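You operate a simulated robot arm through the tools that you are given. There is no shell and no other tool.

Carry out the task below with a simulated robot arm. There is one attempt and no reset: what you move stays moved.

TASK
Cover the crate stack, shut both clips and wind the cover taut.
Fine: draw the cover bar fully out; the pointer ends in the green band; overwinding the clipped cover tears it.
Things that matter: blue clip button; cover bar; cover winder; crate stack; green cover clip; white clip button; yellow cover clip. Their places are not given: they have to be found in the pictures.

Only the result counts: the job must be done as asked and must still hold three seconds after the hand-in. Knocking over, shifting, dropping, spilling or breaking anything else fails it. Lids that push on must go on centred and level and be pressed home; caps that screw on are set level and turned clockwise until they are tight.

THE ROBOT
A 7-joint arm with a two-finger parallel gripper, fixed in place. Base frame: the origin is on the floor under the middle of its stand, x ahead of it, y to its left, z up. Readings come in mm, rad, newtons and seconds.
It reaches about 1479 mm from its shoulder. Its first joint turns from -2.897 to 2.897 rad. Payload 4.4 kg.
The tool frame sits at the grasp point between the pads (the TCP): z along the fingers, y along the line on which they close. The tips reach 23 mm beyond it. The gripper opens to 94 mm. The fingers are 38 mm wide and 10 mm thick; the gripper's body (54 by 96 mm) begins 39 mm behind the TCP.
Orientation is that of the tool frame in the base frame, as a unit quaternion [x, y, z, w]. With the fingers straight down and closing along the base's y, the tool's x points along the base's -x, its y along +y and its z along -z.

THE INTERFACE
- The arm moves only by the tool drive_tool. Its argument "increments" is a list of rows, each an object of numbers (a shift or turn left out is 0, a gripper value left out holds the last): "wx", "wy", "wz": the turn, a rotation vector about the tool's x, y, z in units of 4 degrees (1.0 is 4 degrees); "x", "y", "z": the shift along the tool's x, y, z in units of 25 mm (1.0 is 25 mm); "grip": the gripper command, from -1 (fully open) to 1 (shut), values between in proportion. In form: [{"wx": .., "wy": .., "wz": .., "x": .., "y": .., "z": .., "grip": ..}, ...]. A call has 1 to 20 rows; each row shifts and turns the commanded pose from where the row before left it, along the tool's axes as they then stand. A call with a number of a shift or a turn outside -1 to 1 is refused whole. Each row takes 0.2 s and may step no farther than 50 mm and 0.15 rad from the row before; otherwise, or with a gripper value out of range, the whole call is refused. Where a pose cannot be reached the arm comes as near as it can. A force on the tool above 80 N (or 10 N above the force at the start of the call, whichever is more), or a blocked arm, ends the call early, and 0.2 s more pass. The fingers move at their own pace (about 72 mm/s each) and stop on an object; they squeeze with about 29 N. The grip force told is the motor's: it shows also when the fingers shut on nothing. Time passes only in rows, and 0.2 s behind the last, so rows that do not move let the fingers close. It gives the time, the measured TCP pose, the force on the tool (base axes), the opening and the grip force at its end, in the units of the frame above (readings bear some noise), with the torque about the TCP (base axes, N m) and any sound that the robot's microphone picked up.
- Cameras (640 x 400 px; columns grow to the right, rows downward): "scene" is fixed at [220, 499.5, 1433]; the picture's right is [-0.56, -0.83, 0.00], its down [-0.52, 0.35, -0.78] and it looks along [0.65, -0.44, -0.62] (base axes); focal length 346 px, centre (320, 200). "wrist" rides on the gripper at [86, 16, -74] in the tool frame; the picture's right is [-0.18, 0.98, 0.00], its down [-0.58, -0.11, -0.81] and it looks along [-0.79, -0.15, 0.59] (tool axes); focal length 243 px, centre (320, 200).
- snapshot(camera): a new picture of that camera. It takes no simulated time.
- locate(camera, pixels): for up to 12 pixels [column, row] of the newest picture of that camera ("zoom" is the newest enlarged one), the place [x, y, z] in the base frame of the surface seen there, good to about 2 mm. It takes no simulated time.
- enlarge(camera, box): a new picture of the part [left, top, right, bottom] of that camera's present view, enlarged. It takes no simulated time.
- sign_off(): hands the job in; it is judged then, once.

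Unless the task says otherwise, let go and move clear before handing in.

The tools are called after ">>>" as name(argument=value, ...) on one line, values as JSON. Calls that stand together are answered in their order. drive_tool: Moves the arm, as the interface text tells. Its arguments: {"type":"object","properties":{"increments":{"type":"array","items":{"type":"object","properties":{"wx":{"type":"number"},"wy":{"type":"number"},"wz":{"type":"number"},"x":{"type":"number"},"y":{"type":"number"},"z":{"type":"number"},"grip":{"type":"number"}}}}},"required":["increments"]} The other tools are called the same way: snapshot (camera) takes a picture; locate (camera, pixels) gives the place of the surface under pixels of a picture; enlarge (camera, box) takes an enlarged picture of a part of a camera's view; sign_off () hands the job in.

At the start:

```text
time_s: 0.0
position: [712.9, 50.0, 1125.9]
orientation: [0.0, 1.0, 0.0, 0.0]
ft_force: [-0.1, -0.4, 0.7]
torque: [-0.02, 0.0, 0.01]
grip_width: 94.1
gripper_force: 0.0
```

scene: 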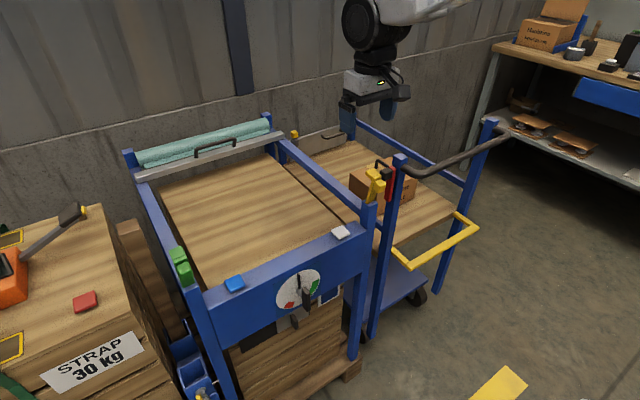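
wrist: 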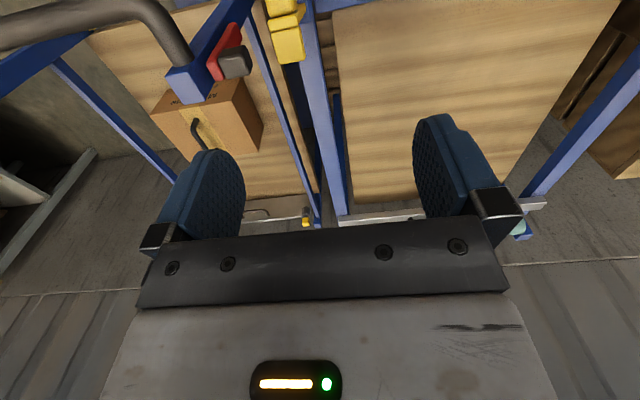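

The scene shows the blue frame with the rolled cover and its bar with a black handle near (214,146), clips at (181,262) green and (375,183) yellow, buttons at (234,283) blue and (341,232) white, and the dial at (300,288). I'll enlarge these areas to learn details.

>>> enlarge(camera="scene", box=[120, 100, 320, 225])

>>> enlarge(camera="scene", box=[200, 220, 392, 340])

>>> enlarge(camera="scene", box=[320, 120, 480, 220])

>>> enlarge(camera="scene", box=[140, 230, 268, 310])

```text
3.20 times, centred on (220, 162) of scene
```

zoom: 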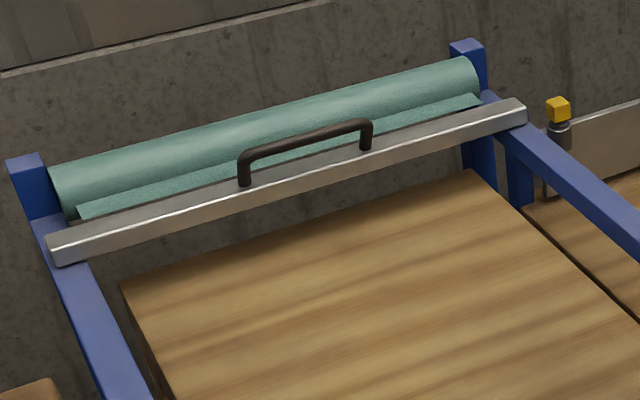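

```text
3.33 times, centred on (296, 280) of scene
```

zoom: 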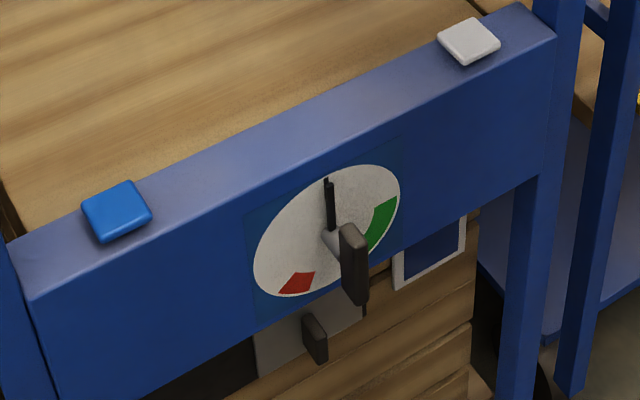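

```text
4.00 times, centred on (400, 170) of scene
```

zoom: 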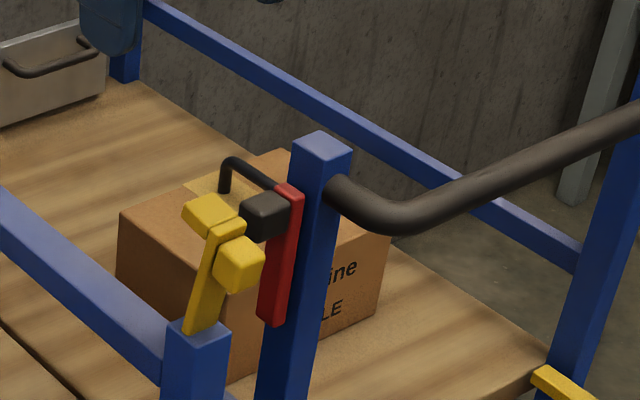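

```text
5.00 times, centred on (204, 270) of scene
```

zoom: 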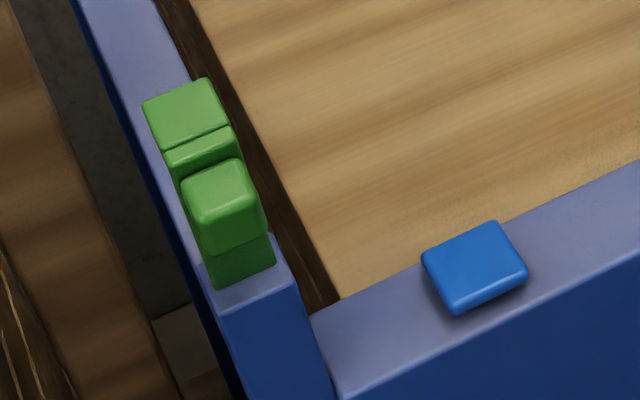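

The frame lies along a diagonal; I need the geometry, so I'll locate key points on bar, handle, clips, buttons, dial.

>>> locate(camera="scene", pixels=[[141, 176], [280, 136], [197, 152], [233, 141], [214, 145], [181, 262], [375, 183], [234, 283], [341, 232], [300, 288], [130, 155], [266, 117]])

>>> locate(camera="zoom", pixels=[[185, 115], [200, 145], [225, 195], [235, 230], [240, 265], [260, 290], [475, 265], [475, 240], [150, 60], [330, 380], [500, 100], [270, 250]])

```text
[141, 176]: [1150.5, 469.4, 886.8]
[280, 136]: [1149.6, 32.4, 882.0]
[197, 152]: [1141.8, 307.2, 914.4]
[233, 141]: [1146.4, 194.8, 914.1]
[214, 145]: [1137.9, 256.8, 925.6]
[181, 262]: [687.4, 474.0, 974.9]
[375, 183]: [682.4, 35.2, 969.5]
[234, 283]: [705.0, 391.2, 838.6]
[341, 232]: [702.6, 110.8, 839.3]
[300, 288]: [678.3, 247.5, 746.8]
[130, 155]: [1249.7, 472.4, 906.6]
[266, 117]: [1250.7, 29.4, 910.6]
```

```text
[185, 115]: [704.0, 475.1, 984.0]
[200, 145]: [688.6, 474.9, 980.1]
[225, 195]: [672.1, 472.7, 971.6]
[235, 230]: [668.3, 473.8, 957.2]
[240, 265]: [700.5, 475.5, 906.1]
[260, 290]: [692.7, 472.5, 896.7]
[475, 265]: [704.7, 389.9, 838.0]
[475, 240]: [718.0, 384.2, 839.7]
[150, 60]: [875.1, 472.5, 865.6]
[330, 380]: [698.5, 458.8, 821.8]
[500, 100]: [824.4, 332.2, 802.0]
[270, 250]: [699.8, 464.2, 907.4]
```

The frame is axis-aligned: rails at y≈472 and 32, bar at x≈1150, front panel at x≈680. I'll look closer at the winder and the handle.

>>> enlarge(camera="scene", box=[264, 260, 344, 335])

>>> locate(camera="zoom", pixels=[[320, 200], [300, 150], [320, 170], [345, 190], [360, 200], [345, 250], [355, 290], [260, 130], [400, 130], [200, 300], [230, 330], [260, 370]])

>>> enlarge(camera="scene", box=[184, 125, 248, 165])

```text
5.33 times, centred on (304, 298) of scene
```

zoom: 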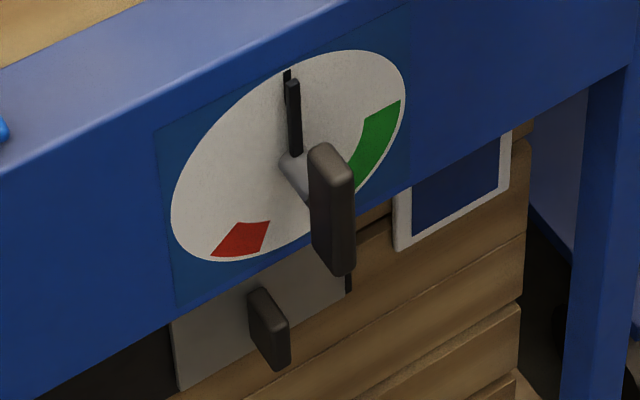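

```text
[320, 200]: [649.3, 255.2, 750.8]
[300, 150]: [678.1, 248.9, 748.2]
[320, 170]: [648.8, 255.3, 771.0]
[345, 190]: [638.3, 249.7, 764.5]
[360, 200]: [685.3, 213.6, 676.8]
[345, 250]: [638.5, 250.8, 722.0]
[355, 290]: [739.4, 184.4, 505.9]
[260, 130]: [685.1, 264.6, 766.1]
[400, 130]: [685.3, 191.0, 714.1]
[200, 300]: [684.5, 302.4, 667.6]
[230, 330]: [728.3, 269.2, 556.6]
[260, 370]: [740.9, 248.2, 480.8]
```

```text
10.00 times, centred on (216, 145) of scene
```

zoom: 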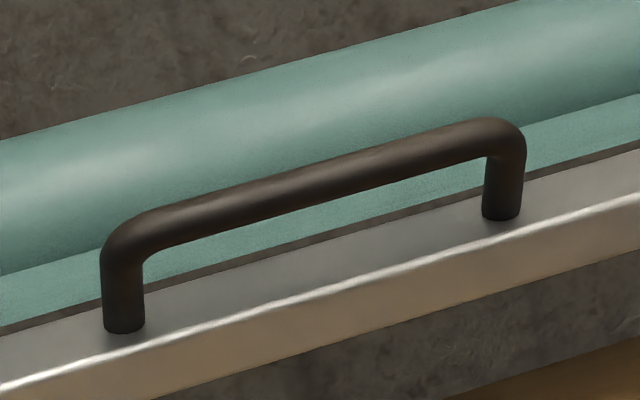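

>>> locate(camera="zoom", pixels=[[310, 175], [310, 165], [310, 190], [120, 320], [500, 210], [320, 245], [320, 265], [320, 300], [150, 225], [470, 135]])

>>> enlarge(camera="scene", box=[355, 150, 419, 210])

>>> locate(camera="scene", pixels=[[373, 172], [380, 187], [377, 180], [370, 195], [368, 206], [362, 210], [387, 173], [391, 185]])

```text
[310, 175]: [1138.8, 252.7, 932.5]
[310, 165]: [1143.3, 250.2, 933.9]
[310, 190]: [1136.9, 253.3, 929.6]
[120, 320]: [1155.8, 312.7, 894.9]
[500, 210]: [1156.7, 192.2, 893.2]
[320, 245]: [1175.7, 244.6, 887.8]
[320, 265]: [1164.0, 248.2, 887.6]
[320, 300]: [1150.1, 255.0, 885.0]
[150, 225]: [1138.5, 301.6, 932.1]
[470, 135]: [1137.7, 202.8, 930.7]
```

```text
6.67 times, centred on (387, 180) of scene
```

zoom: 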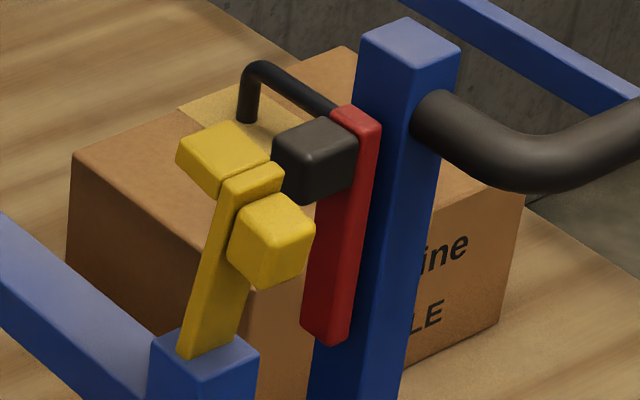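

```text
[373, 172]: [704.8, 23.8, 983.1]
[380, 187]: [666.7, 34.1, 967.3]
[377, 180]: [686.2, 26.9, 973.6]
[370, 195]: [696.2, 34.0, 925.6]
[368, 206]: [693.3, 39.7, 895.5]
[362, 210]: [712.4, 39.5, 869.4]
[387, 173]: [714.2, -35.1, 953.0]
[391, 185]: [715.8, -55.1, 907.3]
```

The handle's grip bar lies along y at about (1143, 252, 927), so I'll move above it first (staying high), then turn the gripper 90°.

>>> drive_tool(increments=[{"x": -0.956, "y": 0.449, "z": 0.15, "grip": -1}, {"x": -0.956, "y": 0.449, "z": 0.15}, {"x": -0.956, "y": 0.449, "z": 0.15}, {"x": -0.956, "y": 0.449, "z": 0.15}, {"x": -0.956, "y": 0.449, "z": 0.15}, {"x": -0.956, "y": 0.449, "z": 0.15}, {"x": -0.956, "y": 0.449, "z": 0.15}, {"x": -0.956, "y": 0.449, "z": 0.15}, {"x": -0.956, "y": 0.449, "z": 0.15}, {"x": -0.956, "y": 0.449, "z": 0.15}, {"x": -0.956, "y": 0.449, "z": 0.15}, {"x": -0.956, "y": 0.449, "z": 0.15}, {"x": -0.956, "y": 0.449, "z": 0.15}, {"x": -0.956, "y": 0.449, "z": 0.15}, {"x": -0.956, "y": 0.449, "z": 0.15}, {"x": -0.956, "y": 0.449, "z": 0.15}, {"x": -0.956, "y": 0.449, "z": 0.15}, {"x": -0.956, "y": 0.449, "z": 0.15}])

```text
time_s: 3.8
position: [1143.5, 252.2, 1061.7]
orientation: [0.0, 1.0, 0.0, 0.001]
ft_force: [0.4, 0.5, 1.4]
torque: [-0.01, -0.03, 0.0]
grip_width: 94.0
gripper_force: 0.0
```

The arm reached (1143, 252, 1062) as commanded. Now I turn the gripper 90° about its axis so that the fingers close along x.

>>> drive_tool(increments=[{"wz": 1}, {"wz": 1}, {"wz": 1}, {"wz": 1}, {"wz": 1}, {"wz": 1}, {"wz": 1}, {"wz": 1}, {"wz": 1}, {"wz": 1}, {"wz": 1}, {"wz": 1}, {"wz": 1}, {"wz": 1}, {"wz": 1}, {"wz": 1}, {"wz": 1}, {"wz": 1}, {"wz": 1}, {"wz": 1}])

>>> drive_tool(increments=[{"wz": 1}, {"wz": 1}, {"wz": 0.5}])

>>> snapshot(camera="wrist")

>>> snapshot(camera="scene")

```text
time_s: 8.0
position: [1142.7, 251.8, 1058.2]
orientation: [0.643, 0.766, 0.0, 0.0]
ft_force: [0.2, 0.0, 0.1]
torque: [0.02, 0.01, -0.01]
grip_width: 93.8
gripper_force: 0.0
```

```text
time_s: 8.8
position: [1142.3, 252.6, 1058.8]
orientation: [0.708, 0.707, -0.001, -0.001]
ft_force: [-0.2, 0.0, 0.3]
torque: [0.01, -0.01, 0.0]
grip_width: 94.3
gripper_force: 0.0
```

```text
taken
```

wrist: 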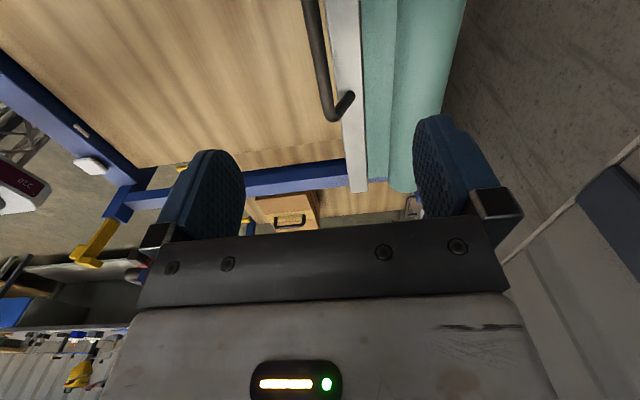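

```text
taken
```

scene: 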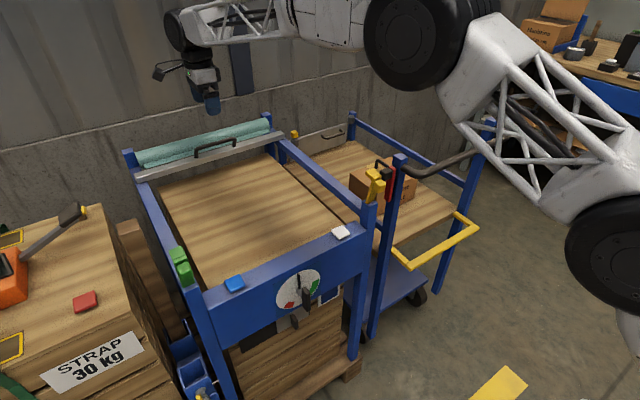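

The gripper is turned; the wrist view shows the handle at (318,50)–(345,105). I'll check the handle's exact x and z from this view.

>>> locate(camera="wrist", pixels=[[318, 50], [310, 50], [326, 50], [312, 20], [322, 85], [340, 50], [365, 50], [358, 150], [345, 105]])

```text
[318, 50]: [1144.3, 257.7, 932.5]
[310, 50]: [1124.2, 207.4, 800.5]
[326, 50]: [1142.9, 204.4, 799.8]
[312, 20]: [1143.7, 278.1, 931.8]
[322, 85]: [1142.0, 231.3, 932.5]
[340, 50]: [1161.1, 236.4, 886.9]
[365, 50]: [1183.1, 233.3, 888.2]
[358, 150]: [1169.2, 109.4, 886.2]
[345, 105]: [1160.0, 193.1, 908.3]
```

Handle axis is x≈1143.5, z≈926. I'll narrow the opening to about 50 mm so the back finger stays over the bar, not the cloth, and go down to TCP z≈927.

>>> drive_tool(increments=[{"grip": -0.06, "z": 0.5}, {"z": 0.5}, {"z": 0.6}, {"z": 0.6}, {"z": 0.6}, {"z": 0.6}, {"z": 0.6}, {"z": 0.5}, {"z": 0.4}, {"z": 0.3}])

>>> snapshot(camera="wrist")

>>> enlarge(camera="scene", box=[154, 85, 282, 165])

```text
time_s: 11.0
position: [1144.0, 253.3, 929.3]
orientation: [0.707, 0.708, 0.001, 0.0]
ft_force: [0.1, 0.4, -0.7]
torque: [0.0, -0.02, -0.02]
grip_width: 49.8
gripper_force: 0.1
```

```text
taken
```

wrist: 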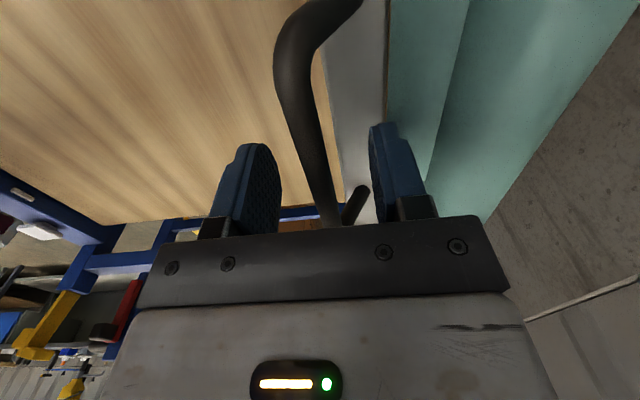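

```text
5.00 times, centred on (218, 125) of scene
```

zoom: 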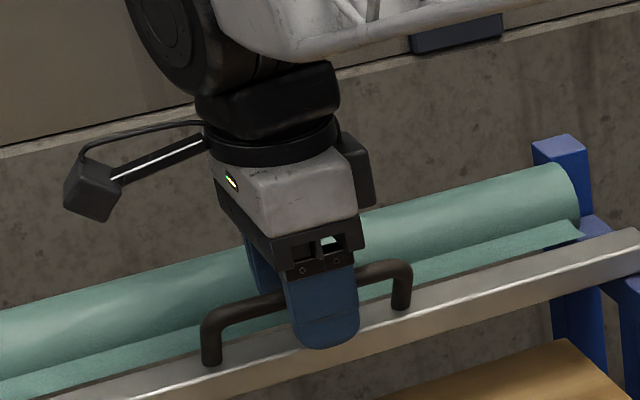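

The handle lies between the fingers (handle at (310,130) between fingers at (265,190) and (390,170)). I close the gripper on it.

>>> drive_tool(increments=[{"z": 0.1, "grip": 1}, {}, {}])

```text
time_s: 11.8
position: [1143.2, 253.0, 926.5]
orientation: [0.707, 0.707, 0.0, 0.0]
ft_force: [-0.9, -0.1, 0.3]
torque: [-0.02, 0.02, 1.06]
grip_width: 11.5
gripper_force: 44.9
```

Gripped (11.5 mm). I'll pull the bar toward −x (tool −y), a little first to feel the resistance.

>>> drive_tool(increments=[{"y": -0.4}, {"y": -0.4}, {"y": -0.4}, {"y": -0.4}, {"y": -0.4}])

```text
time_s: 13.0
position: [1093.2, 251.5, 925.9]
orientation: [0.707, 0.707, 0.001, 0.0]
ft_force: [2.8, 4.2, 0.7]
torque: [0.02, -0.04, 1.05]
grip_width: 11.5
gripper_force: 45.2
```

>>> snapshot(camera="scene")

```text
taken
```

scene: 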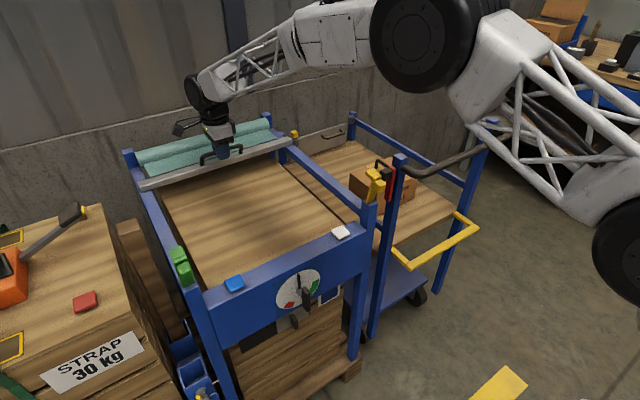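

The bar moves smoothly with little force and the cover follows. I continue to pull.

>>> drive_tool(increments=[{"y": -0.5}, {"y": -0.5}, {"y": -0.5}, {"y": -0.5}, {"y": -0.5}, {"y": -0.5}, {"y": -0.5}, {"y": -0.5}, {"y": -0.5}, {"y": -0.5}, {"y": -0.5}, {"y": -0.5}, {"y": -0.5}, {"y": -0.5}, {"y": -0.5}, {"y": -0.5}, {"y": -0.5}, {"y": -0.5}, {"y": -0.5}, {"y": -0.5}])

>>> snapshot(camera="scene")

```text
time_s: 17.2
position: [843.0, 252.2, 926.1]
orientation: [0.706, 0.708, 0.0, 0.0]
ft_force: [3.3, 22.9, 25.2]
torque: [0.13, -0.03, 0.95]
grip_width: 11.6
gripper_force: 44.1
```

```text
taken
```

scene: 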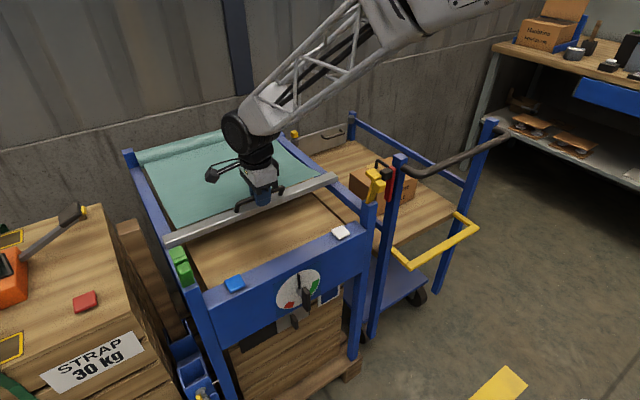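

The bar is at x≈843 with force moderate (25 N upward, 23 N in y). I'll ease the tool a bit and continue slower toward the front posts.

>>> drive_tool(increments=[{"y": -0.3, "z": -0.05}, {"y": -0.3}, {"y": -0.3}, {"y": -0.3}, {"y": -0.3}, {"y": -0.3}, {"y": -0.3}, {"y": -0.3}, {"y": -0.3}, {"y": -0.3}])

>>> snapshot(camera="scene")

```text
time_s: 19.4
position: [768.4, 250.9, 926.4]
orientation: [0.707, 0.707, 0.0, 0.0]
ft_force: [2.7, 10.7, 0.7]
torque: [-0.1, 0.03, 1.08]
grip_width: 11.5
gripper_force: 45.5
```

```text
taken
```

scene: 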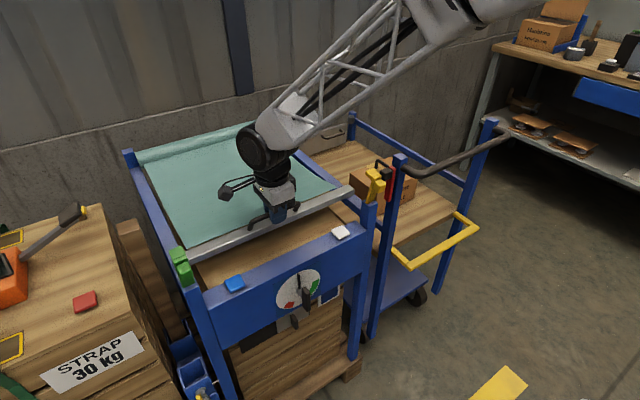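

The bar is at x≈768 and still free. Continue at 5 mm per row until it stops at the posts.

>>> drive_tool(increments=[{"y": -0.2}, {"y": -0.2}, {"y": -0.2}, {"y": -0.2}, {"y": -0.2}, {"y": -0.2}, {"y": -0.2}, {"y": -0.2}, {"y": -0.2}, {"y": -0.2}, {"y": -0.2}, {"y": -0.2}, {"y": -0.2}, {"y": -0.2}])

>>> snapshot(camera="scene")

>>> enlarge(camera="scene", box=[150, 150, 410, 310])

```text
time_s: 21.2
position: [733.3, 251.5, 927.6]
orientation: [0.707, 0.707, 0.004, 0.002]
ft_force: [33.8, 4.4, -17.5]
torque: [-0.44, -0.08, 1.13]
grip_width: 11.6
gripper_force: 44.7
stopped in row 9: the force on the tool passed its limit at 98 N (the readings are from after the stop); the commanded pose is now the measured one
```

```text
taken
```

scene: 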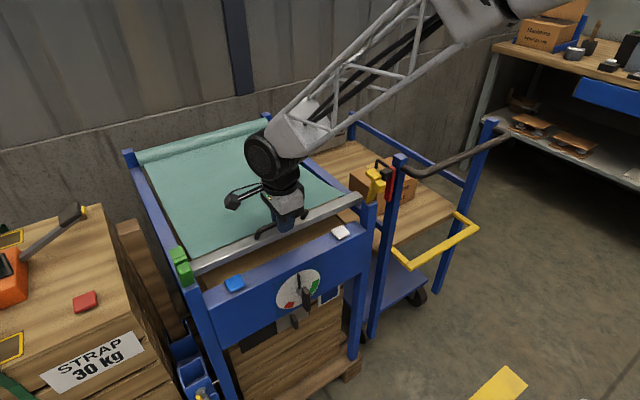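

```text
2.46 times, centred on (280, 230) of scene
```

zoom: 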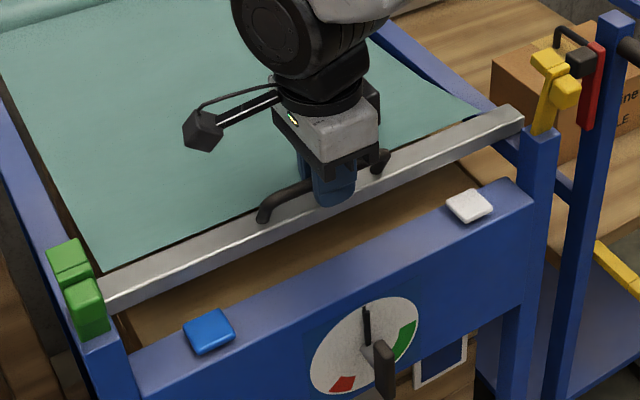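

The bar stopped with 98 N at x≈733, against the posts. I'll check the bar ends' positions to confirm it's fully out and straight.

>>> locate(camera="zoom", pixels=[[120, 298], [500, 128], [130, 285], [500, 115], [200, 262], [430, 160], [545, 135], [97, 340], [70, 250], [85, 290], [90, 320], [550, 65]])

```text
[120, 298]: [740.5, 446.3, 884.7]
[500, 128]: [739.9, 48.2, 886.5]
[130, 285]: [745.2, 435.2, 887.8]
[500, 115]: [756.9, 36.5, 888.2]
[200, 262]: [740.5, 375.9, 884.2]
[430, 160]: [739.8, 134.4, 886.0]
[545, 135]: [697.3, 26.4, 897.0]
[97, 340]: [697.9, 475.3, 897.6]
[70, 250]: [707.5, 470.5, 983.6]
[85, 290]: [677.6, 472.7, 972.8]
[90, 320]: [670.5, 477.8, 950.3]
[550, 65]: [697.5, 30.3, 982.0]
```

The bar is level and straight at x≈740 on both ends. I'll nudge once more to make sure it's at the stop.

>>> drive_tool(increments=[{"y": -0.1}, {"y": -0.1}, {"y": -0.1}, {"y": -0.1}])

>>> enlarge(camera="scene", box=[330, 150, 394, 230])

>>> enlarge(camera="scene", box=[160, 230, 240, 300])

```text
time_s: 21.6
position: [732.4, 253.3, 928.4]
orientation: [0.708, 0.707, 0.004, 0.003]
ft_force: [33.2, 6.7, -18.7]
torque: [-0.04, -0.04, 1.27]
grip_width: 11.7
gripper_force: 44.9
stopped in row 2: the force on the tool passed its limit at 90 N (the readings are from after the stop); the commanded pose is now the measured one
```

```text
5.00 times, centred on (362, 190) of scene
```

zoom: 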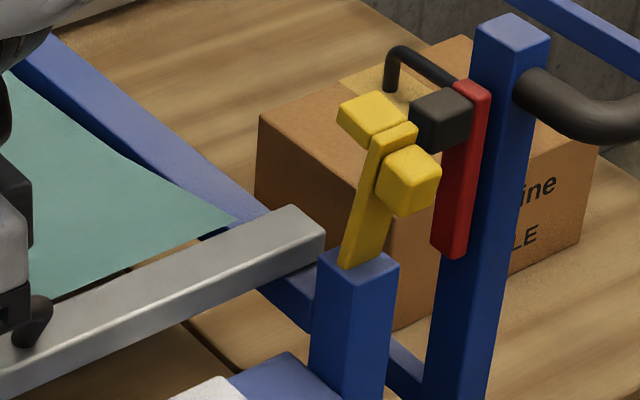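

```text
5.71 times, centred on (200, 265) of scene
```

zoom: 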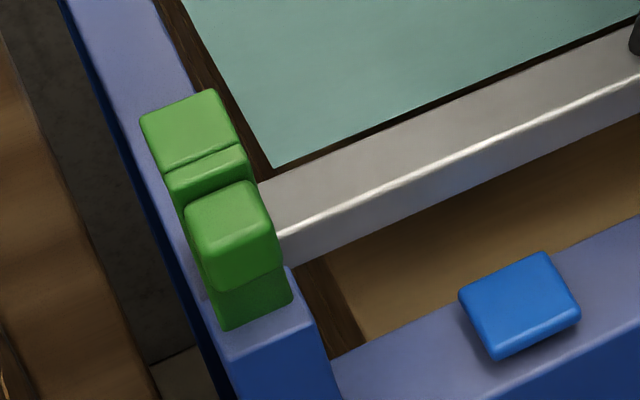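

The stop is hard at x≈733, so the bar is fully out. I'll relax the pull and open the fingers about 50 mm, and watch if the bar stays.

>>> drive_tool(increments=[{"y": 0.06}, {"grip": 0.4}, {}, {}])

>>> snapshot(camera="scene")

>>> locate(camera="scene", pixels=[[240, 252], [320, 216], [352, 205]])

```text
time_s: 22.6
position: [732.7, 252.2, 928.9]
orientation: [0.707, 0.707, 0.004, 0.004]
ft_force: [-0.2, 0.1, 0.4]
torque: [0.0, 0.01, 0.0]
grip_width: 28.1
gripper_force: 0.1
```

```text
taken
```

scene: 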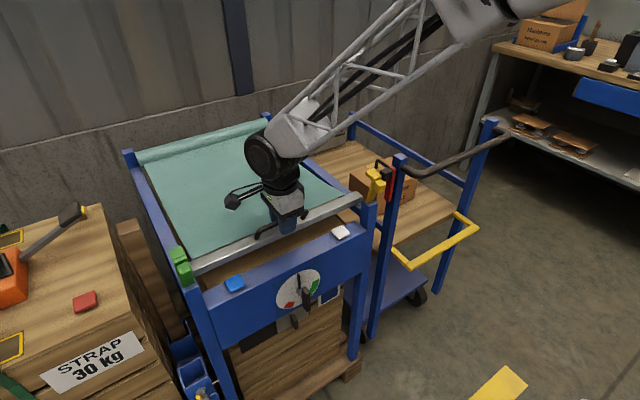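

```text
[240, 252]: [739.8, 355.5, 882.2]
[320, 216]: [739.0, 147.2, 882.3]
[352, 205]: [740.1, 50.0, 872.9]
```

The bar stays put at x≈740 with no force. I'll lift clear of the handle, close the gripper, and move to a spot in front of the green clip.

>>> drive_tool(increments=[{"z": -0.5}, {"z": -0.8}, {"z": -0.9}, {"z": -0.9}, {"z": -0.9}, {"z": -0.9}, {"z": -0.9, "grip": 1}, {"x": 0.8, "y": -0.5}, {"x": 0.8, "y": -0.5}, {"x": 0.8, "y": -0.5}, {"x": 0.8, "y": -0.5}, {"x": 0.8, "y": -0.5}, {"x": 0.8, "y": -0.5}, {"x": 0.8, "y": -0.5}, {"x": 0.8, "y": -0.5}, {"x": 0.8, "y": -0.5}, {"x": 0.8, "y": -0.5}, {"x": 0.8}])

>>> snapshot(camera="scene")

>>> snapshot(camera="wrist")

>>> enlarge(camera="scene", box=[160, 230, 224, 300])

```text
time_s: 26.4
position: [609.2, 471.3, 1071.5]
orientation: [0.708, 0.707, 0.004, 0.004]
ft_force: [0.5, 0.3, -0.2]
torque: [-0.01, 0.01, -0.02]
grip_width: 0.1
gripper_force: 29.2
```

```text
taken
```

scene: 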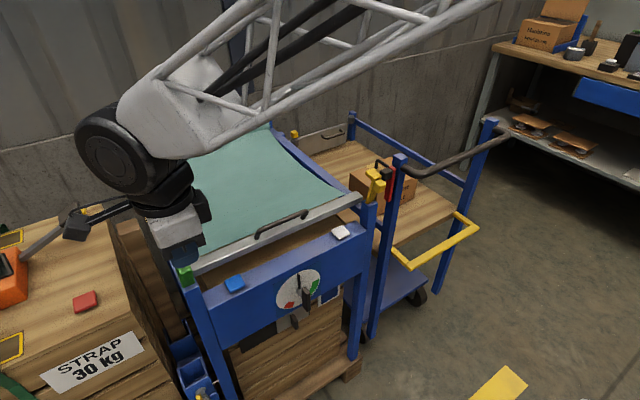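

```text
taken
```

wrist: 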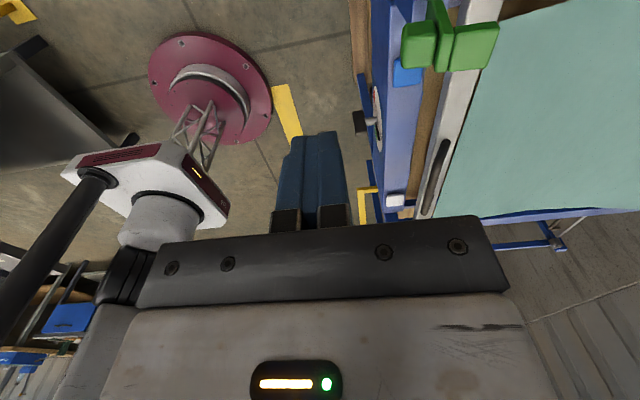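

```text
5.71 times, centred on (192, 265) of scene
```

zoom: 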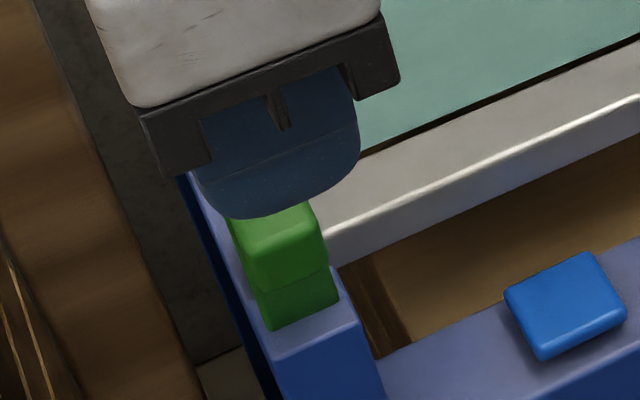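

The wrist view shows the green clip with its outer tab at (420,45), lever at (440,45), and inner hook at (475,45). I'll locate those edges.

>>> locate(camera="wrist", pixels=[[404, 45], [420, 40], [432, 45], [441, 50], [436, 10], [452, 55], [475, 45], [495, 45], [420, 62], [472, 65], [445, 70], [420, 25]])

```text
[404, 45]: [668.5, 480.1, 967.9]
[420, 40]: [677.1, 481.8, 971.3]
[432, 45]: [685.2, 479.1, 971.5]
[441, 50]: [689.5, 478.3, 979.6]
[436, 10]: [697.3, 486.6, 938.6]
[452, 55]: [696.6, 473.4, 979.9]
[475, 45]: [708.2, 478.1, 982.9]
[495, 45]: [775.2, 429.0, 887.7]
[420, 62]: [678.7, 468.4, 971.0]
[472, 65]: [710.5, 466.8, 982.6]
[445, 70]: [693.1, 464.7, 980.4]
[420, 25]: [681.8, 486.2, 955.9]
```

The tab's front face is at x≈667, z 945–971, centred y≈473. I'll lower so the tips are at z≈948, at x≈609, then press gently toward +x.

>>> drive_tool(increments=[{"z": 0.8, "x": 0.08}, {"z": 0.8}, {"z": 0.8}, {"z": 0.8}, {"z": 0.8}, {"y": 0.5}, {"y": 0.5}, {"y": 0.4}])

>>> snapshot(camera="wrist")

>>> enlarge(camera="scene", box=[140, 210, 236, 310])

```text
time_s: 28.2
position: [643.0, 474.3, 972.2]
orientation: [0.708, 0.706, 0.004, 0.003]
ft_force: [-0.7, -0.3, -0.4]
torque: [0.0, -0.01, 0.01]
grip_width: 0.0
gripper_force: 28.4
```

```text
taken
```

wrist: 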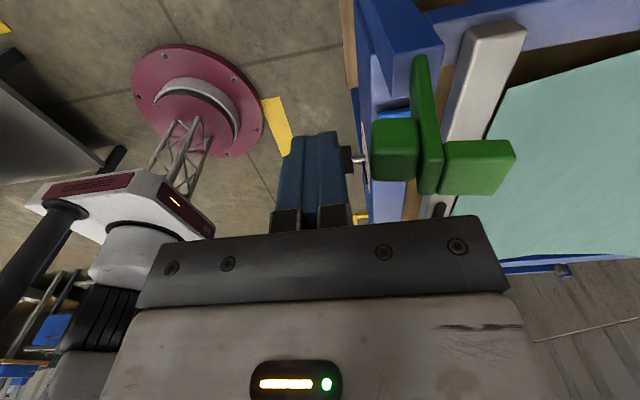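

```text
4.00 times, centred on (188, 260) of scene
```

zoom: 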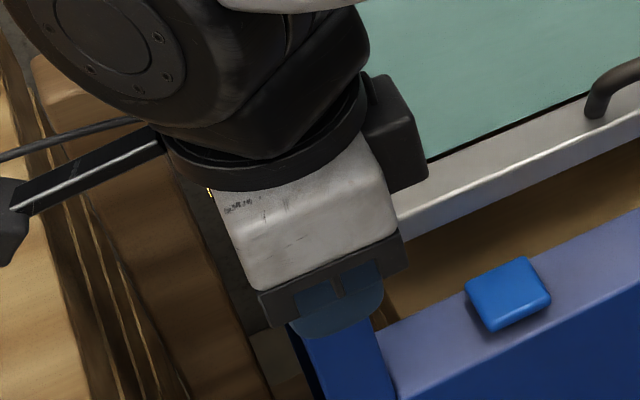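

The fingers are just in front of the tab (395,150). Now I push gently toward +x.

>>> drive_tool(increments=[{"y": 0.25}, {"y": 0.25}, {"y": 0.2}, {"y": 0.2}, {"y": 0.2}])

>>> snapshot(camera="wrist")

```text
time_s: 29.4
position: [669.7, 474.1, 977.6]
orientation: [0.708, 0.706, 0.006, 0.003]
ft_force: [-21.7, 2.2, 46.8]
torque: [-0.07, 0.07, 0.08]
grip_width: 0.1
gripper_force: 28.7
```

```text
taken
```

wrist: 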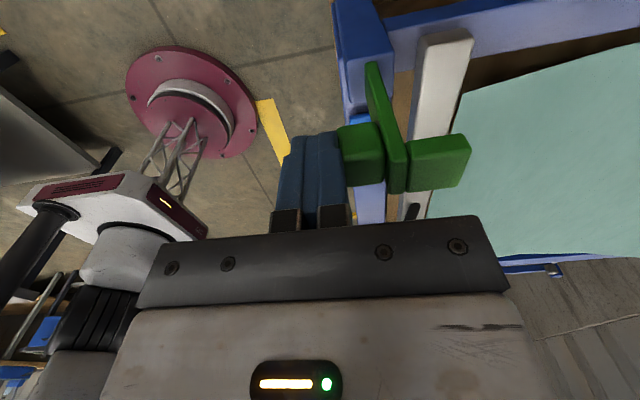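

The clip lever turned easily toward the bar, but the tab drags the fingers up (47 N in z). I'll back off slightly and raise by 12 mm, checking whether the clip stays.

>>> drive_tool(increments=[{"y": -0.2}, {"z": -0.3}, {"z": -0.1}])

>>> snapshot(camera="wrist")

>>> locate(camera="wrist", pixels=[[350, 150], [375, 150], [390, 170], [440, 170], [375, 80], [465, 155]])

```text
time_s: 30.2
position: [665.4, 473.0, 980.6]
orientation: [0.708, 0.706, 0.003, 0.003]
ft_force: [-0.2, -0.4, 0.6]
torque: [0.03, -0.06, 0.0]
grip_width: 0.0
gripper_force: 29.4
```

```text
taken
```

wrist: 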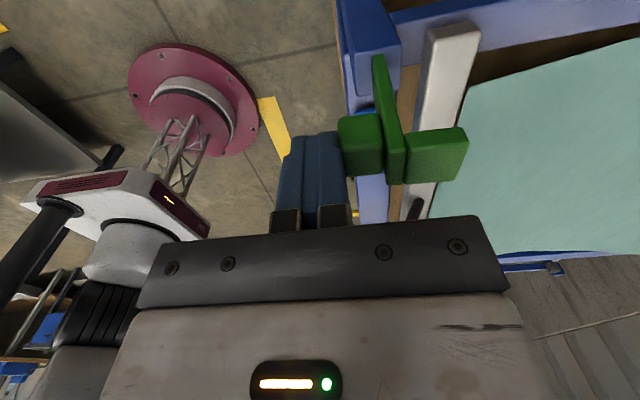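

```text
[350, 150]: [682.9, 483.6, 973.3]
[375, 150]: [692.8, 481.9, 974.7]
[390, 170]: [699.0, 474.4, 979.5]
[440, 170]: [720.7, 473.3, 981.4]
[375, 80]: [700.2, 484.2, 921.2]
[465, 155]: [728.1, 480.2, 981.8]
```

The clip stays where it was pushed (no spring back). I now follow its arc: up and forward to about 45°.

>>> drive_tool(increments=[{"y": 0.1, "z": -0.35}, {"y": 0.34, "z": -0.17}, {"y": 0.34, "z": -0.17}, {"y": 0.27, "z": 0}, {"y": 0.27, "z": 0.03}, {"y": 0.27, "z": 0.05}])

>>> snapshot(camera="wrist")

>>> enlarge(camera="scene", box=[140, 210, 236, 310])

```text
time_s: 31.6
position: [706.4, 474.3, 998.5]
orientation: [0.708, 0.706, 0.004, 0.004]
ft_force: [-0.9, 0.9, -0.5]
torque: [0.01, 0.01, -0.02]
grip_width: 0.0
gripper_force: 28.5
```

```text
taken
```

wrist: 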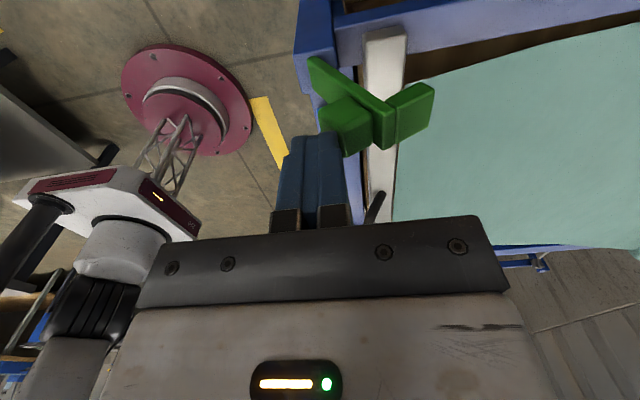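

```text
4.00 times, centred on (188, 260) of scene
```

zoom: 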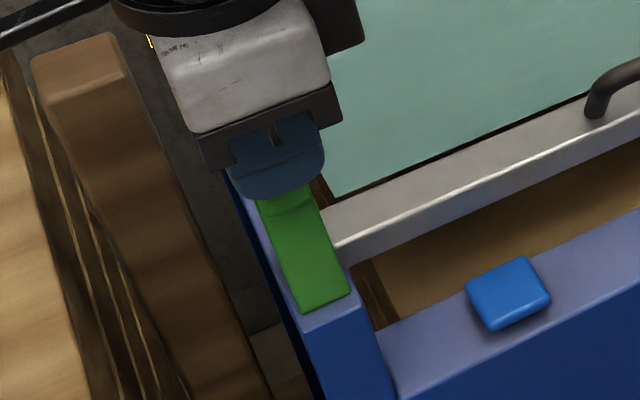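

The lever is at about 45° with no force. Continue the arc to about 75°.

>>> drive_tool(increments=[{"y": 0.34, "z": 0.15}, {"y": 0.34, "z": 0.17}, {"y": 0.32, "z": 0.24}, {"y": 0.32, "z": 0.24}])

>>> snapshot(camera="wrist")

>>> enlarge(camera="scene", box=[140, 210, 236, 310])

```text
time_s: 32.6
position: [739.2, 474.8, 978.5]
orientation: [0.707, 0.707, 0.005, 0.002]
ft_force: [0.3, 1.3, 0.3]
torque: [0.0, 0.02, 0.01]
grip_width: 0.0
gripper_force: 29.0
```

```text
taken
```

wrist: 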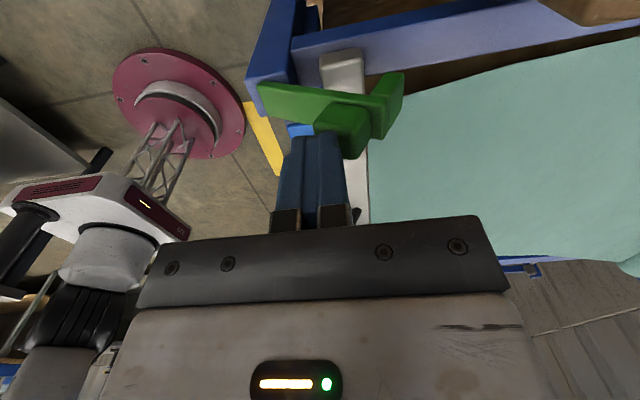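

```text
4.00 times, centred on (188, 260) of scene
```

zoom: 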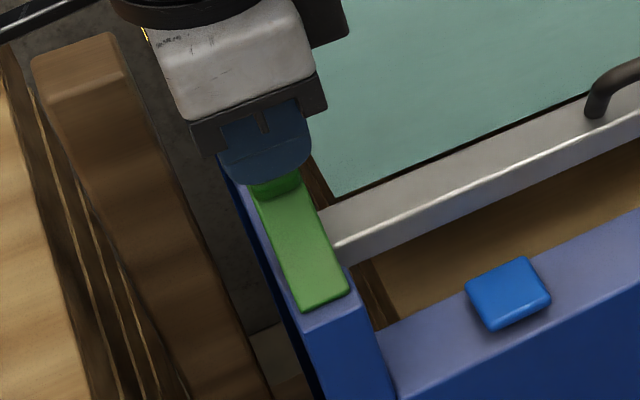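

The lever is at ~75°. I'll continue forward and down, watching for a click or rise in force.

>>> drive_tool(increments=[{"y": 0.2, "z": 0.12}, {"y": 0.2, "z": 0.15}, {"y": 0.15, "z": 0.18}, {"y": 0.1, "z": 0.18}])

>>> snapshot(camera="wrist")

>>> enlarge(camera="scene", box=[140, 210, 236, 310])

```text
time_s: 33.6
position: [755.1, 473.4, 962.6]
orientation: [0.707, 0.707, 0.004, 0.003]
ft_force: [0.7, 0.4, 0.1]
torque: [-0.01, -0.01, 0.01]
grip_width: 0.0
gripper_force: 28.5
```

```text
taken
```

wrist: 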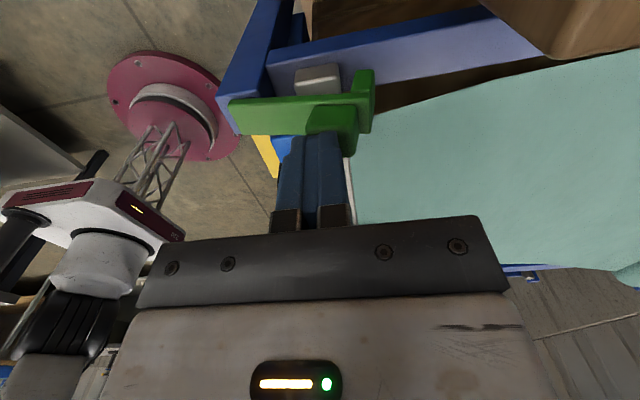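

```text
4.00 times, centred on (188, 260) of scene
```

zoom: 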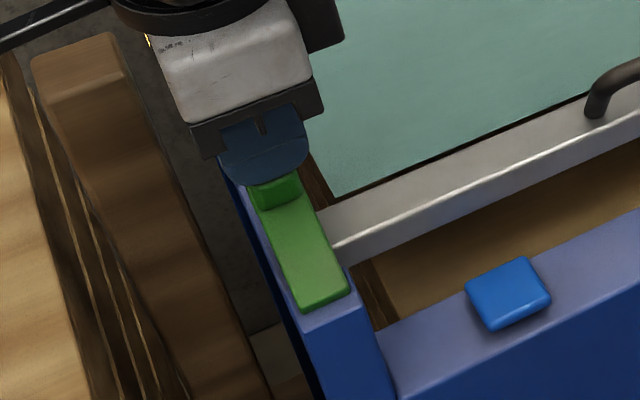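

The lever is almost flat with the hook behind the bar. Now press straight down in small steps until it seats.

>>> drive_tool(increments=[{"y": 0.12, "z": 0.12}, {"z": 0.12}, {"z": 0.12}, {"z": 0.12}, {"z": 0.12}])

>>> snapshot(camera="wrist")

>>> enlarge(camera="scene", box=[140, 210, 236, 310])

```text
time_s: 34.8
position: [758.4, 472.8, 948.0]
orientation: [0.708, 0.707, 0.004, 0.004]
ft_force: [-0.4, -0.4, -0.6]
torque: [-0.01, 0.0, -0.03]
grip_width: 0.0
gripper_force: 28.9
```

```text
taken
```

wrist: 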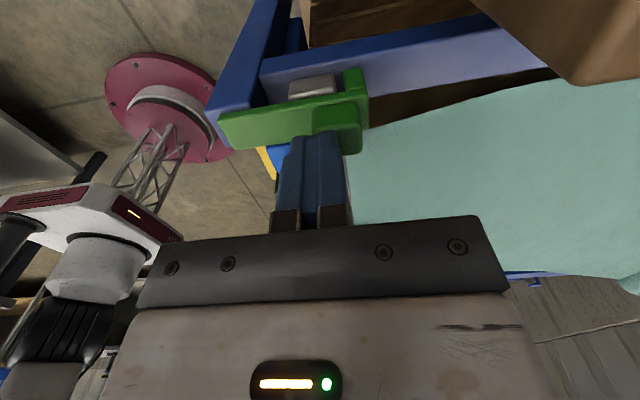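

```text
4.00 times, centred on (188, 260) of scene
```

zoom: 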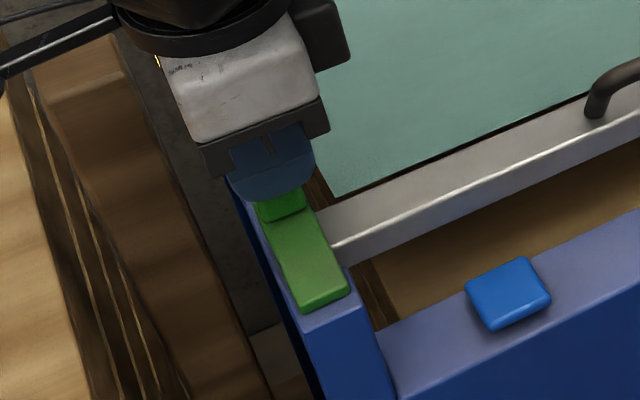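

The clip continues to move with no force; keep pressing down in small steps.

>>> drive_tool(increments=[{"z": 0.12}, {"z": 0.12}, {"z": 0.12}, {"z": 0.12}])

>>> snapshot(camera="wrist")

>>> enlarge(camera="scene", box=[140, 210, 236, 310])

```text
time_s: 35.7
position: [759.7, 474.9, 948.0]
orientation: [0.708, 0.706, 0.009, 0.004]
ft_force: [2.7, 3.6, 16.9]
torque: [-0.06, -0.03, -0.05]
grip_width: 0.0
gripper_force: 28.3
stopped in row 4: the force on the tool passed its limit at 86 N (the readings are from after the stop); the commanded pose is now the measured one
```

```text
taken
```

wrist: 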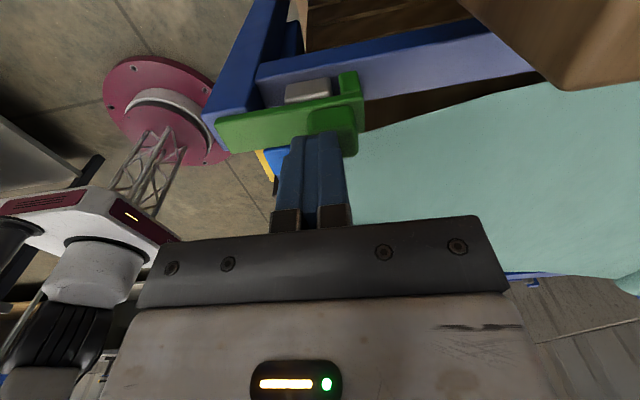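

```text
4.00 times, centred on (188, 260) of scene
```

zoom: 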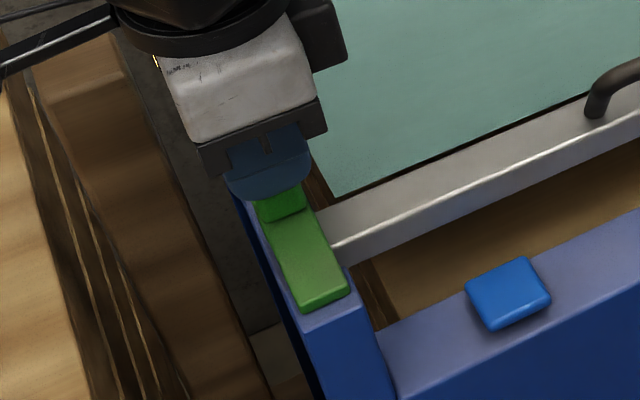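

The clip is down; pressing reached 86 N against a hard seat. I'll lift off and see whether it stays shut.

>>> drive_tool(increments=[{"z": -0.4}, {"z": -0.9}, {"z": -0.9}, {"z": -0.9}, {"z": -0.9}, {"z": -0.9}])

>>> snapshot(camera="wrist")

>>> enlarge(camera="scene", box=[140, 210, 236, 310])

```text
time_s: 37.1
position: [755.9, 472.6, 1066.7]
orientation: [0.707, 0.707, 0.007, 0.003]
ft_force: [-0.7, -0.6, 0.0]
torque: [-0.03, 0.0, -0.03]
grip_width: 0.1
gripper_force: 28.3
```

```text
taken
```

wrist: 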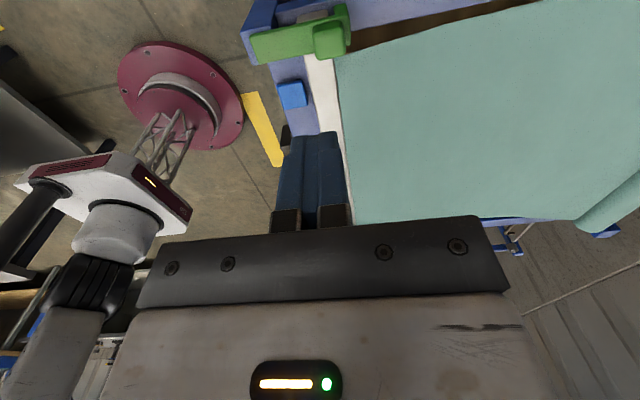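

```text
4.00 times, centred on (188, 260) of scene
```

zoom: 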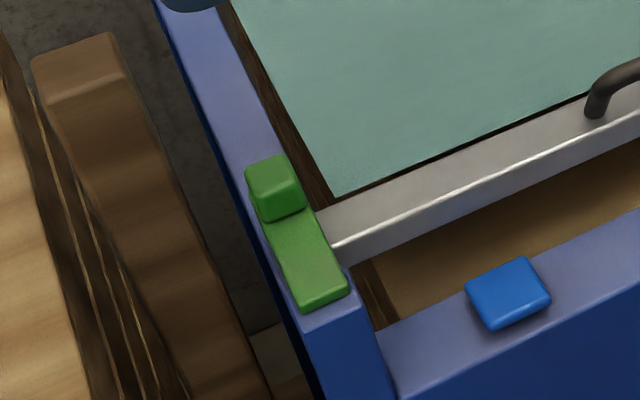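

The green clip stays down over the bar end. I'll measure whether its lever is level.

>>> locate(camera="zoom", pixels=[[320, 290], [305, 255], [290, 225], [275, 170], [265, 190], [310, 300]])

>>> locate(camera="wrist", pixels=[[265, 45], [290, 42], [305, 38], [330, 30], [345, 35], [328, 45]])

```text
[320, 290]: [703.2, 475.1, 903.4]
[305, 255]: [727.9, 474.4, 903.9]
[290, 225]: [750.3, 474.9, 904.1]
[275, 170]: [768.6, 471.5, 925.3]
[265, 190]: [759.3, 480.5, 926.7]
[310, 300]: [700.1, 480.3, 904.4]
```

```text
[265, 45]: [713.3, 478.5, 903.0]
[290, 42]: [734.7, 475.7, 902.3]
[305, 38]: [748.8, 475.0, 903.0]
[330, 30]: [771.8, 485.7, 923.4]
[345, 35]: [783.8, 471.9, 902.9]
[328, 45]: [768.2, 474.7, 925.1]
```

The green clip's lever is level at z≈903 along its length — shut. Now I move to the yellow clip side; first check the surroundings there.

>>> snapshot(camera="scene")

>>> locate(camera="scene", pixels=[[400, 157], [412, 175], [440, 165], [490, 143], [383, 165], [387, 172], [391, 170], [389, 195], [373, 172], [372, 180], [379, 183], [377, 190]])

>>> drive_tool(increments=[{"z": -0.5, "y": -0.6}, {"x": -1, "y": -0.6}, {"x": -1, "y": -0.6}, {"x": -1, "y": -0.6}, {"x": -1, "y": -0.6}, {"x": -1, "y": -0.6}, {"x": -1, "y": -0.6}, {"x": -1, "y": -0.6}, {"x": -1, "y": -0.6}, {"x": -1}, {"x": -1}])

>>> snapshot(camera="wrist")

>>> snapshot(camera="scene")

```text
taken
```

scene: 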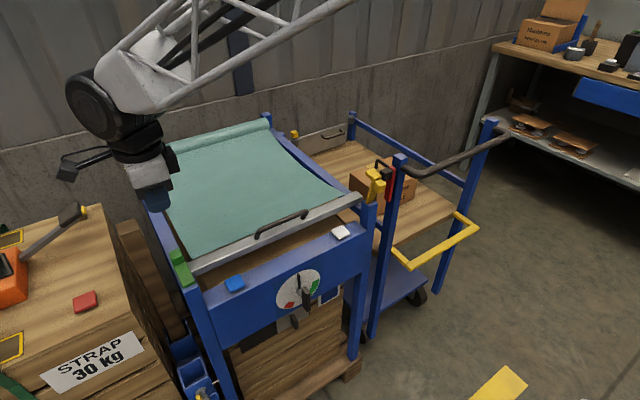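

```text
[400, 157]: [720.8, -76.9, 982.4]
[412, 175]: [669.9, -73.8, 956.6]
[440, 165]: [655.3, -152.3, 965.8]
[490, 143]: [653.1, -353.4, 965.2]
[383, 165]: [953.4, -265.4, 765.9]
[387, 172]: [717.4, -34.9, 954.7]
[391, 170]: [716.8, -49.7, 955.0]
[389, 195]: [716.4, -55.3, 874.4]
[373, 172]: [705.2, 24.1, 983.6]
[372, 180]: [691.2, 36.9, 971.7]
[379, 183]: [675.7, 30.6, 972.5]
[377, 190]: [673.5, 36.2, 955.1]
```

```text
time_s: 39.5
position: [620.2, 222.3, 1077.2]
orientation: [0.707, 0.707, 0.006, 0.003]
ft_force: [0.4, 0.6, 0.2]
torque: [0.04, 0.05, 0.02]
grip_width: 0.2
gripper_force: 29.1
```

```text
taken
```

wrist: 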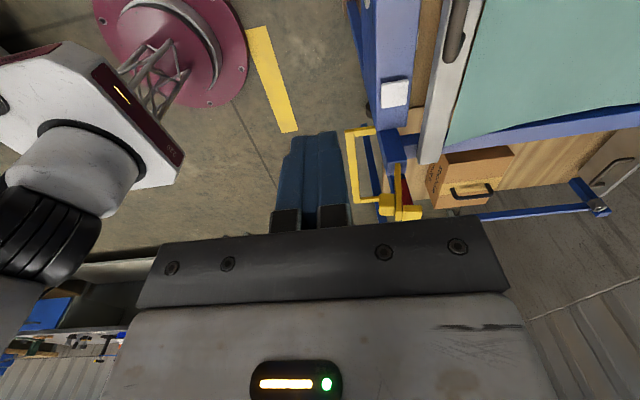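

```text
taken
```

scene: 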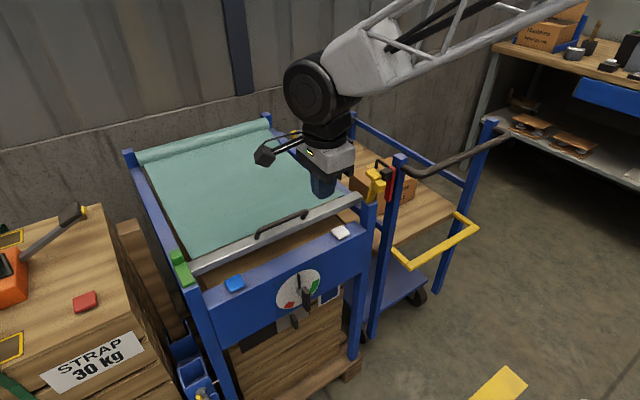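

Clear: cart post/knob start at y≈−30, and the clip is at y≈30. Move to y≈31, staying at x≈612, high.

>>> drive_tool(increments=[{"x": -1}, {"x": -1}, {"x": -1}, {"x": -1}, {"x": -1}, {"x": -1}, {"x": -1}, {"x": -0.66, "y": -0.3}])

>>> snapshot(camera="wrist")

>>> enlarge(camera="wrist", box=[340, 0, 520, 140])

```text
time_s: 41.3
position: [616.2, 32.3, 1077.1]
orientation: [0.708, 0.706, 0.008, 0.004]
ft_force: [-0.4, 0.1, -0.5]
torque: [-0.03, 0.04, 0.02]
grip_width: 0.0
gripper_force: 28.2
```

```text
taken
```

wrist: 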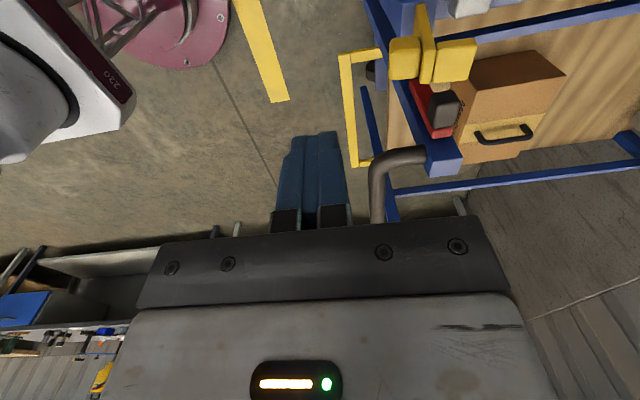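

```text
2.86 times, centred on (430, 70) of wrist
```

zoom: 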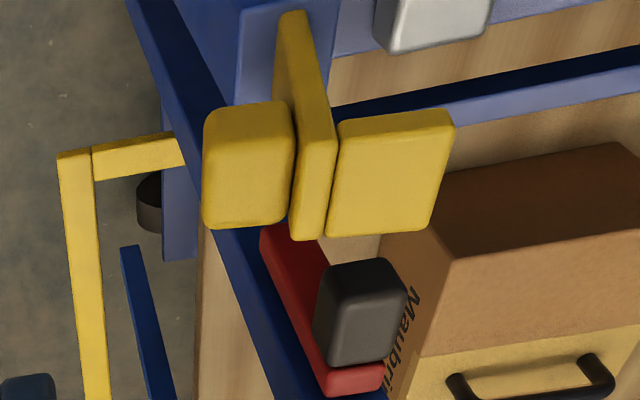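

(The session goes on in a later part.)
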